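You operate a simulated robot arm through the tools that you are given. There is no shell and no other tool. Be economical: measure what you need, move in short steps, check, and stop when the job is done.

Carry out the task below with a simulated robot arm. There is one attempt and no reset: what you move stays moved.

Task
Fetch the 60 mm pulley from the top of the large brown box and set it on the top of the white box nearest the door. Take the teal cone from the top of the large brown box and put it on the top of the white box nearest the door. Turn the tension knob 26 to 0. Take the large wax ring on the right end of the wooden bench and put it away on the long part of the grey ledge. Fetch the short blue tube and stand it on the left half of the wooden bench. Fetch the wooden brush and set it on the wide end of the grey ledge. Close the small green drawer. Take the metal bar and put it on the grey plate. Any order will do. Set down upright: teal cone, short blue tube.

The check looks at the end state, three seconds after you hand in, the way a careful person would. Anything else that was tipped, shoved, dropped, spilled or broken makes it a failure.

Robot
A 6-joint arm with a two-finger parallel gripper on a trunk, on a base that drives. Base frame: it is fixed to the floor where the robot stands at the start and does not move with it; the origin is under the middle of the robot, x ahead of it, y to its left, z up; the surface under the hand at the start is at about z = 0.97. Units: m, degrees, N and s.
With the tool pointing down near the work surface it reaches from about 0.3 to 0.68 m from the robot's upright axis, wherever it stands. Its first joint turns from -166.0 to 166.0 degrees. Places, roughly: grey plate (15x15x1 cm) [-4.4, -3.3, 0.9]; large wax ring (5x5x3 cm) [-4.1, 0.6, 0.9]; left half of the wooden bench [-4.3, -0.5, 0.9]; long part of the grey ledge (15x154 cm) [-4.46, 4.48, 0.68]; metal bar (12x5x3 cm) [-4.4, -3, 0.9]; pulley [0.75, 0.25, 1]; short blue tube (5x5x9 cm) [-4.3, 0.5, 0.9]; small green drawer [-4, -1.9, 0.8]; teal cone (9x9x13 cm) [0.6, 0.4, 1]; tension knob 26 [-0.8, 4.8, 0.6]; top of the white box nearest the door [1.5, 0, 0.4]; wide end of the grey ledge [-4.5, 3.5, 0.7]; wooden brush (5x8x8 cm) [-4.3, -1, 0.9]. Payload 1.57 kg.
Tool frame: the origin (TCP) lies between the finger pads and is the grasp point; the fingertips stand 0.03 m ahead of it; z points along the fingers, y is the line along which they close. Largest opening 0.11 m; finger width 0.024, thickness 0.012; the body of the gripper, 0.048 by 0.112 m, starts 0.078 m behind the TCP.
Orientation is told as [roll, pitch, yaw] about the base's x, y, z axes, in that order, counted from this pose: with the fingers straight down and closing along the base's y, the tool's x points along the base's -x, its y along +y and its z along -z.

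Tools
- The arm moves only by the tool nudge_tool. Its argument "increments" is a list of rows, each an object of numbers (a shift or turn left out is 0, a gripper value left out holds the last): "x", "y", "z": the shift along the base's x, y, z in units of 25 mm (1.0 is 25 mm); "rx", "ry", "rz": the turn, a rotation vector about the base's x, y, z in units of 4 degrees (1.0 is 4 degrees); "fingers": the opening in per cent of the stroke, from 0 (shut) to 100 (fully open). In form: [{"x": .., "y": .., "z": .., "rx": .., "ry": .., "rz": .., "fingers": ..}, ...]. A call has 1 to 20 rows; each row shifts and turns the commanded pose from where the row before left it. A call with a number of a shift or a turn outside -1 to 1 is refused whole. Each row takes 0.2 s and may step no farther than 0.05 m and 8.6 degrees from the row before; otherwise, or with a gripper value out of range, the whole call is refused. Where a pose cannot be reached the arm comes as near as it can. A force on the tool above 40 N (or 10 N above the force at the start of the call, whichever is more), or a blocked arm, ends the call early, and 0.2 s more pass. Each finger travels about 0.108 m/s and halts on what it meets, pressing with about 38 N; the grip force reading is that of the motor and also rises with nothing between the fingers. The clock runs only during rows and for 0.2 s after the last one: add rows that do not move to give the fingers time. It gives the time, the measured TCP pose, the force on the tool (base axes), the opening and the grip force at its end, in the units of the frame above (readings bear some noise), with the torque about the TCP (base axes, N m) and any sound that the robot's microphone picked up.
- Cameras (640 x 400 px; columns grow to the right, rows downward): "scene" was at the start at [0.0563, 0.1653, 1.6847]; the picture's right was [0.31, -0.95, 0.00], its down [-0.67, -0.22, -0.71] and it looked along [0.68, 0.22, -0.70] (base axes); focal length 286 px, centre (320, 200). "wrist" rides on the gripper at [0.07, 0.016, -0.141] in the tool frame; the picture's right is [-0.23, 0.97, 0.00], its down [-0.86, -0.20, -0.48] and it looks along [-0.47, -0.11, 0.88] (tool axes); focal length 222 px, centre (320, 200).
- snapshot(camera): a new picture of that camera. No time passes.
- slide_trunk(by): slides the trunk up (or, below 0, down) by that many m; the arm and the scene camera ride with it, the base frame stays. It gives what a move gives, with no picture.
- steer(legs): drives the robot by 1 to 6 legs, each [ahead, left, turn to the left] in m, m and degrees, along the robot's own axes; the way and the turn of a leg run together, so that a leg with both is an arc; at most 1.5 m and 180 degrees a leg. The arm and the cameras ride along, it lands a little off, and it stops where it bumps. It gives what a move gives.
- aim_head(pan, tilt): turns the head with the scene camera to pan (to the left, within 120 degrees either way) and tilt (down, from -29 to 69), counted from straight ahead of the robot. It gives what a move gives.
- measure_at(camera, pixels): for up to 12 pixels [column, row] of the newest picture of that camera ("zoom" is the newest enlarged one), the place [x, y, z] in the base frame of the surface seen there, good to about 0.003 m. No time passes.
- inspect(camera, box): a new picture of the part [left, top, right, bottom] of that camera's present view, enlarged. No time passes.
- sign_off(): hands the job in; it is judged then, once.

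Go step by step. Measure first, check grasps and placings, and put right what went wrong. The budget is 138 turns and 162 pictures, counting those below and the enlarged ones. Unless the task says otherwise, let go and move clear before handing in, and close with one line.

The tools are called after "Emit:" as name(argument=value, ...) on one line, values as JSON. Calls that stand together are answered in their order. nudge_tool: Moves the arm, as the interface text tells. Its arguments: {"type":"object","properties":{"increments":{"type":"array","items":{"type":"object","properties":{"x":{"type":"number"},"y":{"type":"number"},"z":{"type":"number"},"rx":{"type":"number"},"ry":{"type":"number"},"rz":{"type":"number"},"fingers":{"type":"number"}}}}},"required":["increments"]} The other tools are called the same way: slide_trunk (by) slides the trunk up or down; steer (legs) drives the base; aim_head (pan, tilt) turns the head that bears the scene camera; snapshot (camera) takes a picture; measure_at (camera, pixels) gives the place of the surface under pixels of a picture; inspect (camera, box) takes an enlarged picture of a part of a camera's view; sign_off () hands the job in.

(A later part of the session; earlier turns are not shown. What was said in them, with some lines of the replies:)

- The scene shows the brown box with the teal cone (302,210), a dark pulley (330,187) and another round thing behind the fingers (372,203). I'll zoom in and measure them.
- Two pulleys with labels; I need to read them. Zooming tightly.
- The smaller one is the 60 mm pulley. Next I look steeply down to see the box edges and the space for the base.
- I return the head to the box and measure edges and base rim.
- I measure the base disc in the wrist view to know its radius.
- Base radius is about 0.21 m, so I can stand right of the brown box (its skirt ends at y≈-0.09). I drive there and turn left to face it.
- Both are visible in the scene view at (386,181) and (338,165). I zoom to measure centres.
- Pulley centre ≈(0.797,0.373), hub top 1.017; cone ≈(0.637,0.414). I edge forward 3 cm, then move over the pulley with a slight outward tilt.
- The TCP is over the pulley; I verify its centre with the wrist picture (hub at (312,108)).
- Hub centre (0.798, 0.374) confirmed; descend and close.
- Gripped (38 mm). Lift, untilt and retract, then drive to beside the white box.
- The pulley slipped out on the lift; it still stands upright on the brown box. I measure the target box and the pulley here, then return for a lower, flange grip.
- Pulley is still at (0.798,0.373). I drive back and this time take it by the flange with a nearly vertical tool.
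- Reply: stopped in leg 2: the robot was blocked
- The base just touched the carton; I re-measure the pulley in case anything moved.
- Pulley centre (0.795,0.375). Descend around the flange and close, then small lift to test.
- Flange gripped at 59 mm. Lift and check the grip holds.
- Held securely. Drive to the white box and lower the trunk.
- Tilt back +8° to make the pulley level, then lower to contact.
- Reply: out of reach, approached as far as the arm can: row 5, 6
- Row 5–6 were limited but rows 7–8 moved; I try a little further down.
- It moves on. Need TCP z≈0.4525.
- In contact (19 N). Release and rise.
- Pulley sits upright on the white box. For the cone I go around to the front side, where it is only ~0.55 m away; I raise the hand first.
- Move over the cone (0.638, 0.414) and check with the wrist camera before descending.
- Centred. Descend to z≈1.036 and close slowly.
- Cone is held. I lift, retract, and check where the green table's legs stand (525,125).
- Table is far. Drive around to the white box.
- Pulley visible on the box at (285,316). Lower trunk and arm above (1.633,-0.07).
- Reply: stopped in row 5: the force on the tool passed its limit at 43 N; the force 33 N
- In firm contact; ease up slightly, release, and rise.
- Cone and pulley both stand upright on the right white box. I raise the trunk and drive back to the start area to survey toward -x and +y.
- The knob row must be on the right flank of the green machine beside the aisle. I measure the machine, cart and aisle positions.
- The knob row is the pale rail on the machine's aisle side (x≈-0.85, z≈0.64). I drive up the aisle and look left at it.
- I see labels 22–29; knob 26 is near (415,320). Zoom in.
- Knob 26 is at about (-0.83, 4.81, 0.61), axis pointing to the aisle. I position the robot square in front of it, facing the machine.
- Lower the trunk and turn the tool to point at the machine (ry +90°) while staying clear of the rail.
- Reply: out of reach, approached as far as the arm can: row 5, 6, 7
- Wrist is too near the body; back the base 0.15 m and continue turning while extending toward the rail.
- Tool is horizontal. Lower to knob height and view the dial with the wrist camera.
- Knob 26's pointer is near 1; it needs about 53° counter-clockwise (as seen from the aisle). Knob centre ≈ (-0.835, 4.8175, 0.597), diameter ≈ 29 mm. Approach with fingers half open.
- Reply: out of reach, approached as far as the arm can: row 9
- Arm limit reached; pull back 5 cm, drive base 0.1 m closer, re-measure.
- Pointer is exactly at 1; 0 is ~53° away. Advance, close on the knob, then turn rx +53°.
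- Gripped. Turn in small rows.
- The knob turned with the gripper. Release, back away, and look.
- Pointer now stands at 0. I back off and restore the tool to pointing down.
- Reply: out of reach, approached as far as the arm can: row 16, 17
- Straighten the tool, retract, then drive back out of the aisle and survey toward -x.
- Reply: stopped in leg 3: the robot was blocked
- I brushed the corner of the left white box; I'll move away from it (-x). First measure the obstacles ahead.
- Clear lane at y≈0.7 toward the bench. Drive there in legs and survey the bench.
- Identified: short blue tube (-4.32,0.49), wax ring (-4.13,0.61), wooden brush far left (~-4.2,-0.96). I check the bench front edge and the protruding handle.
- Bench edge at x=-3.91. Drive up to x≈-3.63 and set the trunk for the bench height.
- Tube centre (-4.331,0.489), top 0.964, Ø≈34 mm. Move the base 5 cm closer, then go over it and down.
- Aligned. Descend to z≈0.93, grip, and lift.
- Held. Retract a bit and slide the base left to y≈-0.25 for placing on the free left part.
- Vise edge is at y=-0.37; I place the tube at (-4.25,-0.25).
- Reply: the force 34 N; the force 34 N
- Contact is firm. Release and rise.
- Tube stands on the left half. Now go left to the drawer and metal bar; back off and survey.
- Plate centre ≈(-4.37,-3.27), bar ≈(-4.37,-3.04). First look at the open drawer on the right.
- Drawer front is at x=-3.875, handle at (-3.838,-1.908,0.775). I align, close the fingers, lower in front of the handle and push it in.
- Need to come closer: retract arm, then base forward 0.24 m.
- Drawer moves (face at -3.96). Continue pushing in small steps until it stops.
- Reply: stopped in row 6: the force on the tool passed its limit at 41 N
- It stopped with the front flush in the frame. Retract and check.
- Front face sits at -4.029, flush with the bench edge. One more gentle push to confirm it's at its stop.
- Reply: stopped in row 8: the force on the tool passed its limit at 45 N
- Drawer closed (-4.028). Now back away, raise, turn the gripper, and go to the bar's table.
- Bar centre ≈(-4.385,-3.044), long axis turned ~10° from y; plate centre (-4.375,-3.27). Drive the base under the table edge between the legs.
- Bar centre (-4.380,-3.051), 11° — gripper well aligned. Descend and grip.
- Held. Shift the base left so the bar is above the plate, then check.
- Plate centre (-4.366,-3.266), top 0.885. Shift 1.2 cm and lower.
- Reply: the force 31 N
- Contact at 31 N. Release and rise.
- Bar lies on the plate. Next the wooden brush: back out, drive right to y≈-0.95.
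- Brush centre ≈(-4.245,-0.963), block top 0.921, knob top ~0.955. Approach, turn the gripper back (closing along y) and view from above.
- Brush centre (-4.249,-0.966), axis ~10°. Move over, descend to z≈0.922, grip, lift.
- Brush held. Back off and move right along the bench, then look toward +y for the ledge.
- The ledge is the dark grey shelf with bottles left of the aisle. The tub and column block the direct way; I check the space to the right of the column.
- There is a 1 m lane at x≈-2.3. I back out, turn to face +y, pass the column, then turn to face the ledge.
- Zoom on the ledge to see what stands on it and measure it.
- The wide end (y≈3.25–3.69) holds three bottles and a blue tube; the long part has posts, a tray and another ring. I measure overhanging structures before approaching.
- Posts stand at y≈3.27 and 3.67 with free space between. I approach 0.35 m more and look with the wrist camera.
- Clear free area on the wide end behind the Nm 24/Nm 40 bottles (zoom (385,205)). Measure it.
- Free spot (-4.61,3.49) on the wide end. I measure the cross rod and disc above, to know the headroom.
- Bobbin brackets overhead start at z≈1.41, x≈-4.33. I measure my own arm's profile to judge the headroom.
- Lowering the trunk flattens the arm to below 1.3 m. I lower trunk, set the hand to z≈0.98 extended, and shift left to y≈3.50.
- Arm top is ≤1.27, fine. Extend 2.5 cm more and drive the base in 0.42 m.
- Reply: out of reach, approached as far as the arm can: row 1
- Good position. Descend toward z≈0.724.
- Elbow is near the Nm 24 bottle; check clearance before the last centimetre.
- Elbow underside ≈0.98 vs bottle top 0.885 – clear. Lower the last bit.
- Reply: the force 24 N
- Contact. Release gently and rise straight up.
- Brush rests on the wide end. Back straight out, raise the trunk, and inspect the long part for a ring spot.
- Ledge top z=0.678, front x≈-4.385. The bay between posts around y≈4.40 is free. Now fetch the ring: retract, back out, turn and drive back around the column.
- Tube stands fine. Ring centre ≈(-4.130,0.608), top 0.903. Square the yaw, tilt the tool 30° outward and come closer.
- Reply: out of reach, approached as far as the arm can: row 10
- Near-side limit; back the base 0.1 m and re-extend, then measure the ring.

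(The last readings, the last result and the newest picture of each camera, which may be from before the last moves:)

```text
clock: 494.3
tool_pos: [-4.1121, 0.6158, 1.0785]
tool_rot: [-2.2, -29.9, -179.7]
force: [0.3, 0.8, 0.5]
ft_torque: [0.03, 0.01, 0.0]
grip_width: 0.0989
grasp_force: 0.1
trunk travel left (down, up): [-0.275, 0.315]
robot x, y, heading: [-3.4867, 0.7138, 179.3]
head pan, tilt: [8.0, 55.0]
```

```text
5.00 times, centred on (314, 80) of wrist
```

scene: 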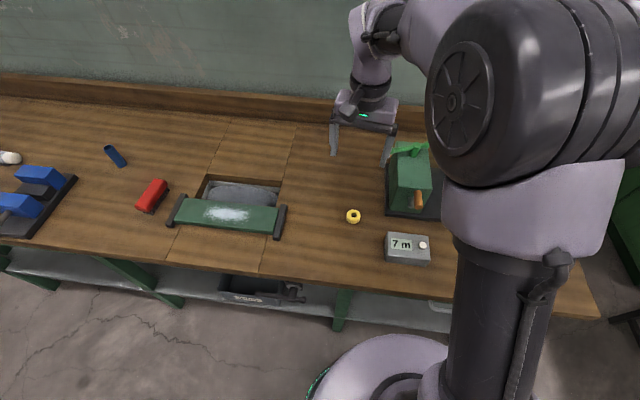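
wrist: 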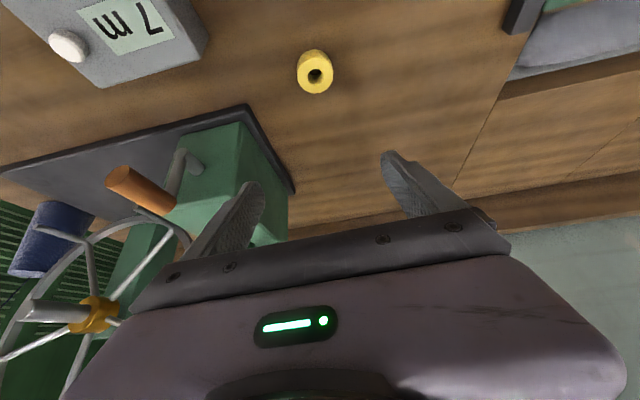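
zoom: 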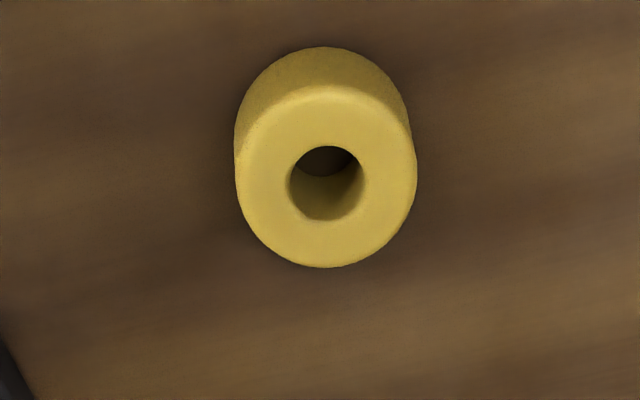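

Emit:
measure_at(camera="zoom", pixels=[[245, 180], [406, 180], [325, 97], [325, 255], [280, 175], [370, 175]])

```text
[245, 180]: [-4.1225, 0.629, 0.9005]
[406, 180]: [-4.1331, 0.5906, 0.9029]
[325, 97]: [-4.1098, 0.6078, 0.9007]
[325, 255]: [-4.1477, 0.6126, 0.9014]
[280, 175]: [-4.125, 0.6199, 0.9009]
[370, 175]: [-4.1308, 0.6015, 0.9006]
```

Ring centre (-4.1285,0.610). Correct roll, descend and grip.

Emit:
nudge_tool(increments=[{"rx": -0.5, "y": -0.23, "x": -0.25, "fingers": 85}, {"z": -1}, {"z": -1}, {"z": -1}, {"z": -1}, {"z": -1}, {"z": -1}, {"z": -0.5}, {}, {"fingers": 0}, {}, {}, {}])

Emit:
snapshot(camera="wrist")

```text
clock: 497.1
tool_pos: [-4.1179, 0.6091, 0.9159]
tool_rot: [0.0, -30.0, 179.1]
force: [-0.4, -0.1, 0.0]
ft_torque: [0.0, 0.01, 0.0]
grip_width: 0.0418
grasp_force: 37.3
trunk travel left (down, up): [-0.275, 0.315]
robot x, y, heading: [-3.4857, 0.7194, 179.7]
head pan, tilt: [8.0, 55.0]
```

```text
35 pictures are left
```

wrist: 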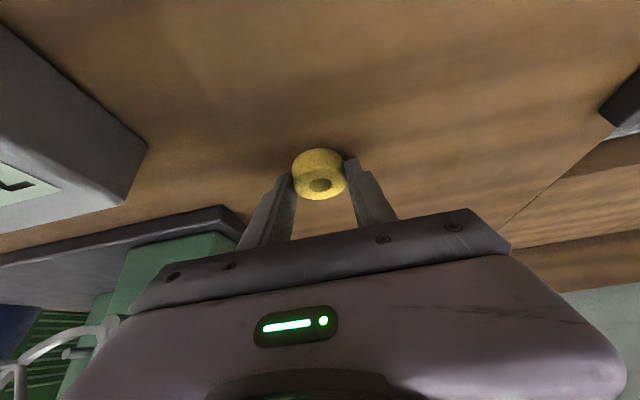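

Gripped (42 mm). Lift and check.

Emit:
nudge_tool(increments=[{"z": 0.2}, {"z": 0.5}, {"z": 1}, {"z": 1}, {"z": 1}, {"z": 1}, {"z": 1}, {"z": 1}, {"z": 1}, {"z": 1}, {"z": 1}, {}])

Emit:
snapshot(camera="wrist")

```text
clock: 499.7
tool_pos: [-4.1176, 0.6105, 1.1572]
tool_rot: [0.1, -29.9, 179.0]
force: [0.7, -0.2, 0.1]
ft_torque: [0.0, -0.01, -0.01]
grip_width: 0.0416
grasp_force: 38.2
trunk travel left (down, up): [-0.275, 0.315]
robot x, y, heading: [-3.4843, 0.7142, 179.5]
head pan, tilt: [8.0, 55.0]
```

```text
34 pictures are left
```

wrist: 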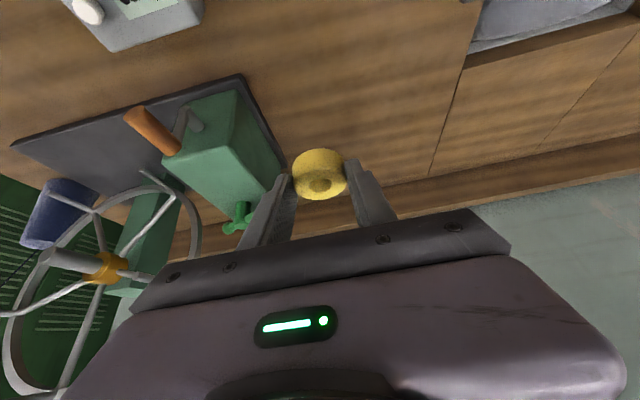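

Ring held. Drive back around the column to the ledge.

Emit:
steer(legs=[[-1.2, 0, 0], [0, 0, -89.5], [1.4, 0, 0], [1.4, 0, 0], [0.45, 0, 0], [0, 0, 90]])

```text
clock: 529.0
tool_pos: [-2.922, 3.8184, 1.1564]
tool_rot: [0.1, -29.9, -177.6]
force: [0.8, 0.3, 0.5]
ft_torque: [-0.04, 0.0, 0.01]
grip_width: 0.0412
grasp_force: 38.0
trunk travel left (down, up): [-0.275, 0.315]
robot x, y, heading: [-2.3011, 3.9602, -177.2]
head pan, tilt: [8.0, 55.0]
```

Emit:
steer(legs=[[0, 0, -2.6], [0.95, 0, 0], [0, -0.55, 0]])

Emit:
aim_head(pan=0, tilt=35)

Emit:
snapshot(camera="scene")

Emit:
snapshot(camera="wrist")

```text
clock: 537.1
tool_pos: [-3.8678, 4.3884, 1.158]
tool_rot: [0.1, -29.9, -180.0]
force: [-0.2, 0.5, -0.1]
ft_torque: [-0.01, 0.01, 0.05]
grip_width: 0.0412
grasp_force: 38.0
trunk travel left (down, up): [-0.275, 0.315]
robot x, y, heading: [-3.2376, 4.5035, -179.1]
head pan, tilt: [8.0, 55.0]
```

```text
clock: 537.9
tool_pos: [-3.8678, 4.3869, 1.1579]
tool_rot: [0.0, -29.9, -180.0]
force: [0.9, 0.0, -0.2]
ft_torque: [0.01, -0.01, 0.03]
grip_width: 0.0411
grasp_force: 37.5
trunk travel left (down, up): [-0.275, 0.315]
robot x, y, heading: [-3.2387, 4.5062, -179.5]
head pan, tilt: [0.0, 35.0]
```

```text
33 pictures are left
```

scene: 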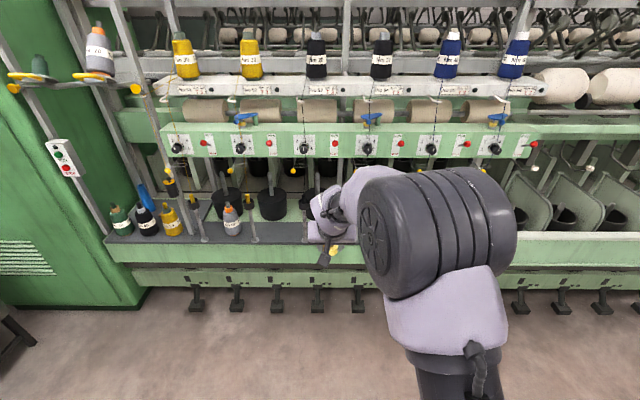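

```text
32 pictures are left
```

wrist: 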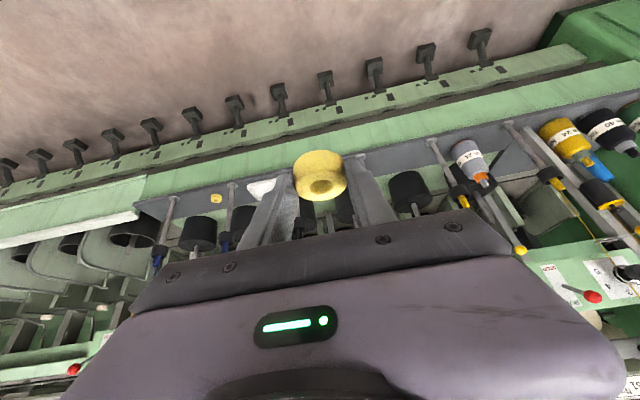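

Emit:
measure_at(camera="wrist", pixels=[[430, 143], [510, 126], [230, 185], [262, 187], [370, 160], [400, 152], [460, 190], [455, 143], [390, 147], [216, 197]])

Emit:
measure_at(camera="scene", pixels=[[252, 240], [204, 240], [270, 242], [300, 238], [247, 200], [303, 150], [368, 150], [310, 225], [292, 172], [340, 150]])

```text
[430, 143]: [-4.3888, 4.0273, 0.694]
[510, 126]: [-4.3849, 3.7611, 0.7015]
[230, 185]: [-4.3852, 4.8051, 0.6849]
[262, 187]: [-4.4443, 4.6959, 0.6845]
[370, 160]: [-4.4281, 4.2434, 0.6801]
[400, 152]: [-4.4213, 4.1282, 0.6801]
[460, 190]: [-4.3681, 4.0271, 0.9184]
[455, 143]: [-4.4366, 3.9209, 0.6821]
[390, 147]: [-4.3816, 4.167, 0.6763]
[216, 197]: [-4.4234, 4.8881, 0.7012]
```

```text
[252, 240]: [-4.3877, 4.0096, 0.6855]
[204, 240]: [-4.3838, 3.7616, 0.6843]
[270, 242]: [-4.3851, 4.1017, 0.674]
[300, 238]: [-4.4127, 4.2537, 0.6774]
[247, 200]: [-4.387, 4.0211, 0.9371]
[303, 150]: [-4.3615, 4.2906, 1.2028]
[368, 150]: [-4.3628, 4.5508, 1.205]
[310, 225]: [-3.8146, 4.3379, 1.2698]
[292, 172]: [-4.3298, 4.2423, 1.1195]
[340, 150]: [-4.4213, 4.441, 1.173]
```

Bay at y≈4.395 (posts 4.28/4.54) chosen; guides stick out at z≈1.12, so I flatten the arm by lowering the trunk, then drive in part of the way.

Emit:
measure_at(camera="scene", pixels=[[196, 305], [237, 308], [358, 308], [520, 305]])

Emit:
slide_trunk(by=-0.27)

Emit:
steer(legs=[[0.35, 0, 0]])

Emit:
aim_head(pan=10, tilt=35)

Emit:
snapshot(camera="scene")

Emit:
snapshot(camera="wrist")

```text
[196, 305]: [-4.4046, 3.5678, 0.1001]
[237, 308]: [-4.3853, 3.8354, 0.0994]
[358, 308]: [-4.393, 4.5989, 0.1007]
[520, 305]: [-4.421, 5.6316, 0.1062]
```

```text
clock: 540.7
tool_pos: [-3.8673, 4.3877, 0.8877]
tool_rot: [0.1, -29.8, -180.0]
force: [-0.6, -0.5, -0.2]
ft_torque: [0.03, -0.02, 0.0]
grip_width: 0.0409
grasp_force: 38.0
trunk travel left (down, up): [-0.005, 0.585]
robot x, y, heading: [-3.2387, 4.5073, -179.6]
head pan, tilt: [0.0, 35.0]
```

```text
clock: 542.9
tool_pos: [-4.2213, 4.3827, 0.888]
tool_rot: [0.2, -29.9, -179.7]
force: [-1.0, 0.3, 0.4]
ft_torque: [0.0, 0.01, -0.01]
grip_width: 0.041
grasp_force: 38.1
trunk travel left (down, up): [-0.005, 0.585]
robot x, y, heading: [-3.5903, 4.5024, -179.4]
head pan, tilt: [0.0, 35.0]
```

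```text
clock: 543.7
tool_pos: [-4.2193, 4.3834, 0.8881]
tool_rot: [0.1, -29.9, -179.8]
force: [-0.3, -0.4, 0.7]
ft_torque: [0.02, -0.05, -0.02]
grip_width: 0.041
grasp_force: 37.7
trunk travel left (down, up): [-0.005, 0.585]
robot x, y, heading: [-3.5918, 4.5006, -179.7]
head pan, tilt: [10.0, 35.0]
```

```text
31 pictures are left
```

scene: 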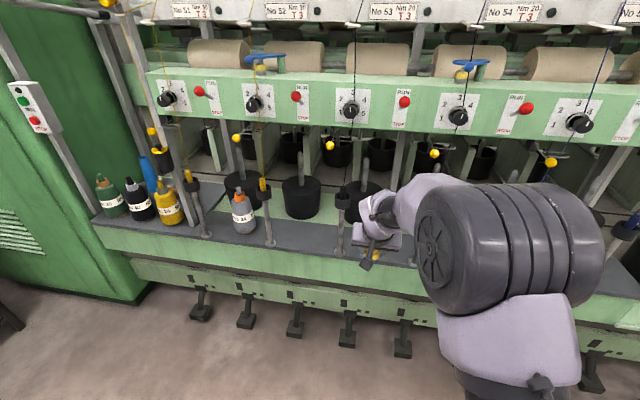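

```text
30 pictures are left
```

wrist: 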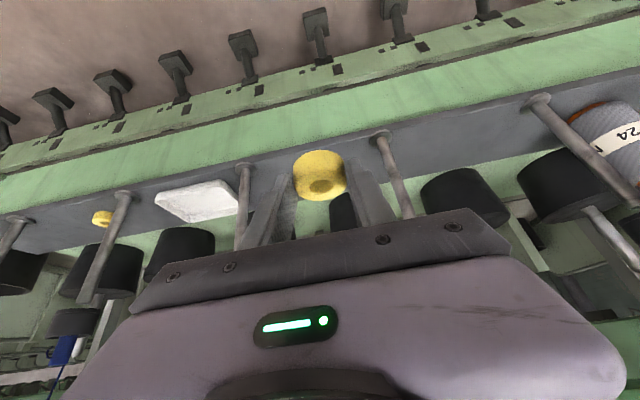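

Emit:
measure_at(camera="wrist", pixels=[[381, 137], [395, 175], [406, 210], [245, 168], [242, 200], [240, 235], [355, 150], [360, 160]])

Emit:
measure_at(camera="scene", pixels=[[343, 200], [340, 250], [434, 155], [330, 147], [355, 80], [440, 185], [400, 195], [350, 110], [457, 117]])

```text
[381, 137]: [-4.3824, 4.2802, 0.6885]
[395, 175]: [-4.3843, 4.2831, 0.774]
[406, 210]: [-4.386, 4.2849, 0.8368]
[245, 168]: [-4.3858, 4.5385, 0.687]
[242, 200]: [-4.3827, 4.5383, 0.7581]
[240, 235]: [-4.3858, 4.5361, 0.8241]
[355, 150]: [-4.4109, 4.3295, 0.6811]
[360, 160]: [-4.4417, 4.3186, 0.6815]
```

```text
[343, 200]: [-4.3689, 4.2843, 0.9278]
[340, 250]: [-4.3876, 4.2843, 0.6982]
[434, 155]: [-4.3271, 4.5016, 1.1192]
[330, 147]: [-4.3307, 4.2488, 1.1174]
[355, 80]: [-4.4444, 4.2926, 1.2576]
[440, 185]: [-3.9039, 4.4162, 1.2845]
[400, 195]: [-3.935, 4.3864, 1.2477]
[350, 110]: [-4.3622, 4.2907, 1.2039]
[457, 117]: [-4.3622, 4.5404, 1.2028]
```

Bay centre y=4.41. Shift there, lower to just above the ledge height in front of it, then move in.

Emit:
nudge_tool(increments=[{"y": 0.55}, {"y": 0.5}, {"z": -1}, {"z": -1}, {"z": -1}, {"z": -1}, {"z": -1}, {"z": -0.5}, {}])

Emit:
steer(legs=[[0.12, 0, 0]])

Emit:
snapshot(camera="wrist")

Emit:
snapshot(camera="scene")

```text
clock: 545.7
tool_pos: [-4.2202, 4.4124, 0.7487]
tool_rot: [0.1, -29.8, -179.8]
force: [0.7, 0.7, -1.2]
ft_torque: [0.02, -0.01, -0.01]
grip_width: 0.0411
grasp_force: 38.1
trunk travel left (down, up): [-0.005, 0.585]
robot x, y, heading: [-3.5895, 4.5011, -179.6]
head pan, tilt: [10.0, 35.0]
```

```text
clock: 546.9
tool_pos: [-4.3399, 4.4083, 0.7487]
tool_rot: [0.1, -29.9, -179.8]
force: [0.6, 1.0, -0.8]
ft_torque: [0.01, 0.01, 0.0]
grip_width: 0.041
grasp_force: 38.3
trunk travel left (down, up): [-0.005, 0.585]
robot x, y, heading: [-3.7139, 4.5007, -179.4]
head pan, tilt: [10.0, 35.0]
```

```text
29 pictures are left
```

wrist: 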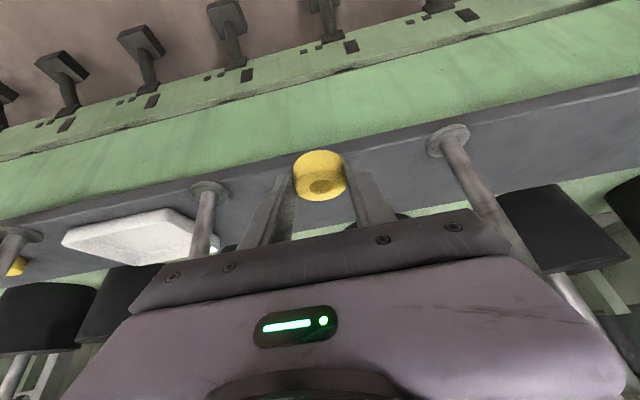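

```text
28 pictures are left
```

scene: 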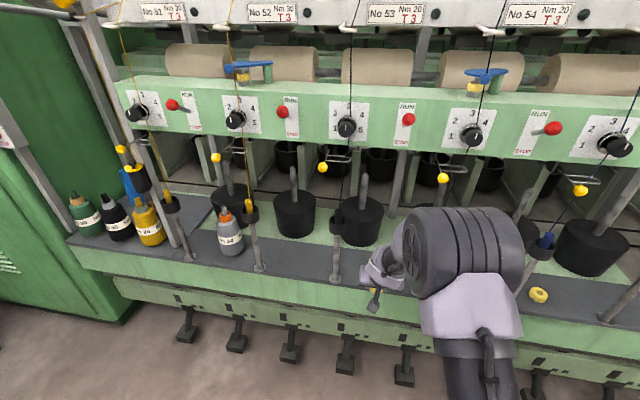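

Emit:
measure_at(camera="scene", pixels=[[440, 212], [410, 235], [500, 215], [470, 210], [380, 260], [515, 240], [395, 250]])

```text
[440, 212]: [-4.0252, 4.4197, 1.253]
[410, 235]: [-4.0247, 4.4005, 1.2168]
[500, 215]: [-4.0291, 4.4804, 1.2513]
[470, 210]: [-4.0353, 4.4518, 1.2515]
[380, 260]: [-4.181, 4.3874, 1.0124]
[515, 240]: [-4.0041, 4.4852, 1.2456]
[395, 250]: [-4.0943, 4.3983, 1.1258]
```

Elbow stays ~13 cm clear of the guides. Move in the remaining 10.5 cm: base 6 cm, arm 4.5 cm.

Emit:
steer(legs=[[0.06, 0, 0]])

Emit:
nudge_tool(increments=[{"x": -0.6}, {"x": -0.6}, {"x": -0.6}, {}])

Emit:
snapshot(camera="wrist")

```text
clock: 547.9
tool_pos: [-4.3993, 4.4085, 0.749]
tool_rot: [0.1, -29.9, -179.8]
force: [0.0, -0.2, -0.2]
ft_torque: [-0.02, -0.01, 0.02]
grip_width: 0.0411
grasp_force: 38.3
trunk travel left (down, up): [-0.005, 0.585]
robot x, y, heading: [-3.7677, 4.4996, -179.4]
head pan, tilt: [10.0, 35.0]
```

```text
clock: 548.9
tool_pos: [-4.4445, 4.4099, 0.7485]
tool_rot: [0.1, -29.9, -179.8]
force: [-0.6, -0.9, -0.1]
ft_torque: [-0.03, -0.01, -0.01]
grip_width: 0.0412
grasp_force: 37.9
trunk travel left (down, up): [-0.005, 0.585]
robot x, y, heading: [-3.7667, 4.5018, -179.6]
head pan, tilt: [10.0, 35.0]
```

```text
27 pictures are left
```

wrist: 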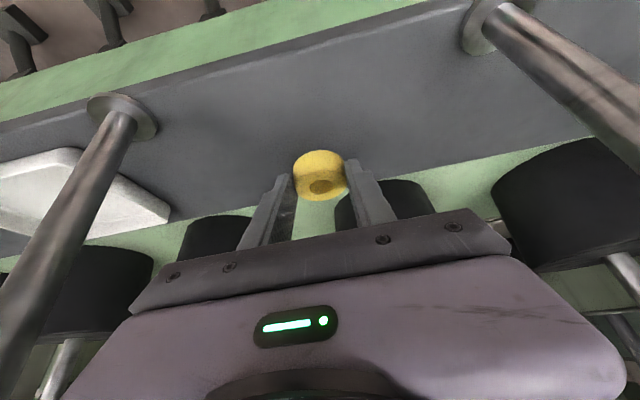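

Emit:
measure_at(camera="wrist", pixels=[[410, 182], [430, 172], [300, 100], [300, 65], [300, 80], [250, 200], [240, 215]])

```text
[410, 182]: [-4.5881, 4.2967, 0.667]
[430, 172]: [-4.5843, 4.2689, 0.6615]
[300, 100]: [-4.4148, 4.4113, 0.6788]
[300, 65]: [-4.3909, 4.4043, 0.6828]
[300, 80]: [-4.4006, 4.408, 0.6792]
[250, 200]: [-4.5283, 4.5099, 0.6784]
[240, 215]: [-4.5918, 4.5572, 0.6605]
```

Ledge spans x -4.385…-4.54, ring at ≈-4.455. Lower to contact.

Emit:
nudge_tool(increments=[{"z": -0.5}, {"z": -0.5}, {"z": -0.2}, {"z": -0.1}, {"z": -0.1}, {}])

```text
clock: 550.3
tool_pos: [-4.4433, 4.4085, 0.7155]
tool_rot: [0.2, -30.1, -179.8]
force: [0.4, 1.3, 15.8]
ft_torque: [0.14, -0.02, -0.02]
grip_width: 0.0409
grasp_force: 38.2
trunk travel left (down, up): [-0.005, 0.585]
robot x, y, heading: [-3.7707, 4.5025, -179.4]
head pan, tilt: [10.0, 35.0]
```

Contact. Release and withdraw along the tool axis, then straight out.

Emit:
nudge_tool(increments=[{"fingers": 70}, {}, {}, {"x": 0.3, "z": 0.5}, {"x": 0.5, "z": 0.87}, {"x": 0.5, "z": 0.87}, {"x": 1}, {"x": 1}, {"x": 1}, {}])

Emit:
steer(legs=[[-0.45, 0, 0]])

Emit:
snapshot(camera="scene")

Emit:
snapshot(camera="wrist")

```text
clock: 552.5
tool_pos: [-4.3342, 4.4081, 0.77]
tool_rot: [0.1, -29.9, -179.8]
force: [0.6, -1.0, 0.2]
ft_torque: [0.01, 0.03, 0.0]
grip_width: 0.077
grasp_force: 0.1
trunk travel left (down, up): [-0.005, 0.585]
robot x, y, heading: [-3.7672, 4.4997, -179.4]
head pan, tilt: [10.0, 35.0]
```

```text
clock: 555.2
tool_pos: [-3.8832, 4.4129, 0.7701]
tool_rot: [0.1, -29.9, -179.7]
force: [0.5, 0.0, -0.3]
ft_torque: [0.0, 0.02, -0.03]
grip_width: 0.0774
grasp_force: 0.0
trunk travel left (down, up): [-0.005, 0.585]
robot x, y, heading: [-3.3191, 4.5076, -179.3]
head pan, tilt: [10.0, 35.0]
```

```text
26 pictures are left
```

scene: 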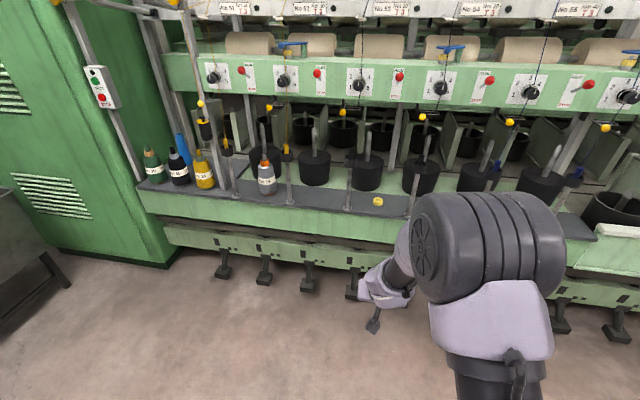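

```text
25 pictures are left
```

wrist: 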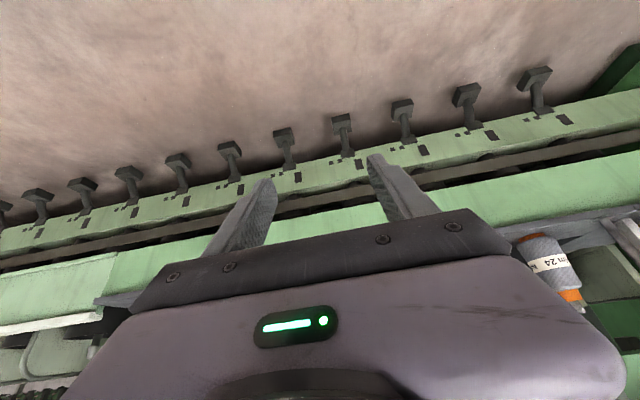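

The ring is at (378,202) on the ledge. Zoom to verify ring and brush.

Emit:
inspect(camera="scene", box=[330, 160, 426, 220])

Emit:
measure_at(camera="scene", pixels=[[378, 199], [378, 205], [390, 208]])

Emit:
slide_trunk(by=0.4)

Emit:
inspect(camera="scene", box=[110, 120, 302, 240])

```text
6.67 times, centred on (378, 190) of scene
```

zoom: 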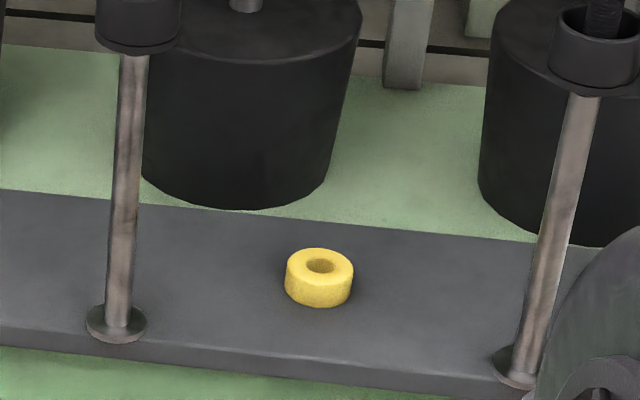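

```text
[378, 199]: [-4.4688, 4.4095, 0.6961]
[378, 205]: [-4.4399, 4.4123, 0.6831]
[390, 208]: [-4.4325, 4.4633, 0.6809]
```

```text
clock: 559.0
tool_pos: [-3.8825, 4.4122, 1.1702]
tool_rot: [0.1, -29.9, -179.7]
force: [0.1, 0.1, 0.2]
ft_torque: [-0.01, -0.02, -0.02]
grip_width: 0.0767
grasp_force: 0.1
trunk travel left (down, up): [-0.405, 0.185]
robot x, y, heading: [-3.3195, 4.5025, -179.2]
head pan, tilt: [10.0, 35.0]
```

```text
3.33 times, centred on (206, 180) of scene
```

zoom: 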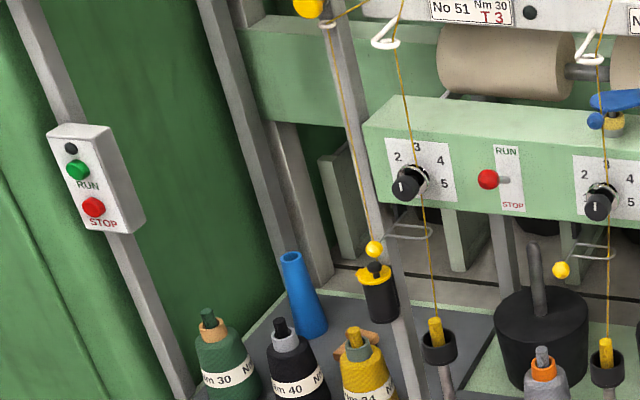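

The ring lies flat on the long part of the ledge, and the brush stands behind the Nm 24 bottle on the wide end. The gripper is empty and clear of everything, so I'm handing in.

Emit:
sign_off()

```text
The job is handed in.
```

All eight tasks are done and handed in, and each was checked on camera before handing in. While driving, the base lightly bumped the carton stack twice; afterwards the pulley and cone were still in place, but I did not check whether the cartons themselves had moved.
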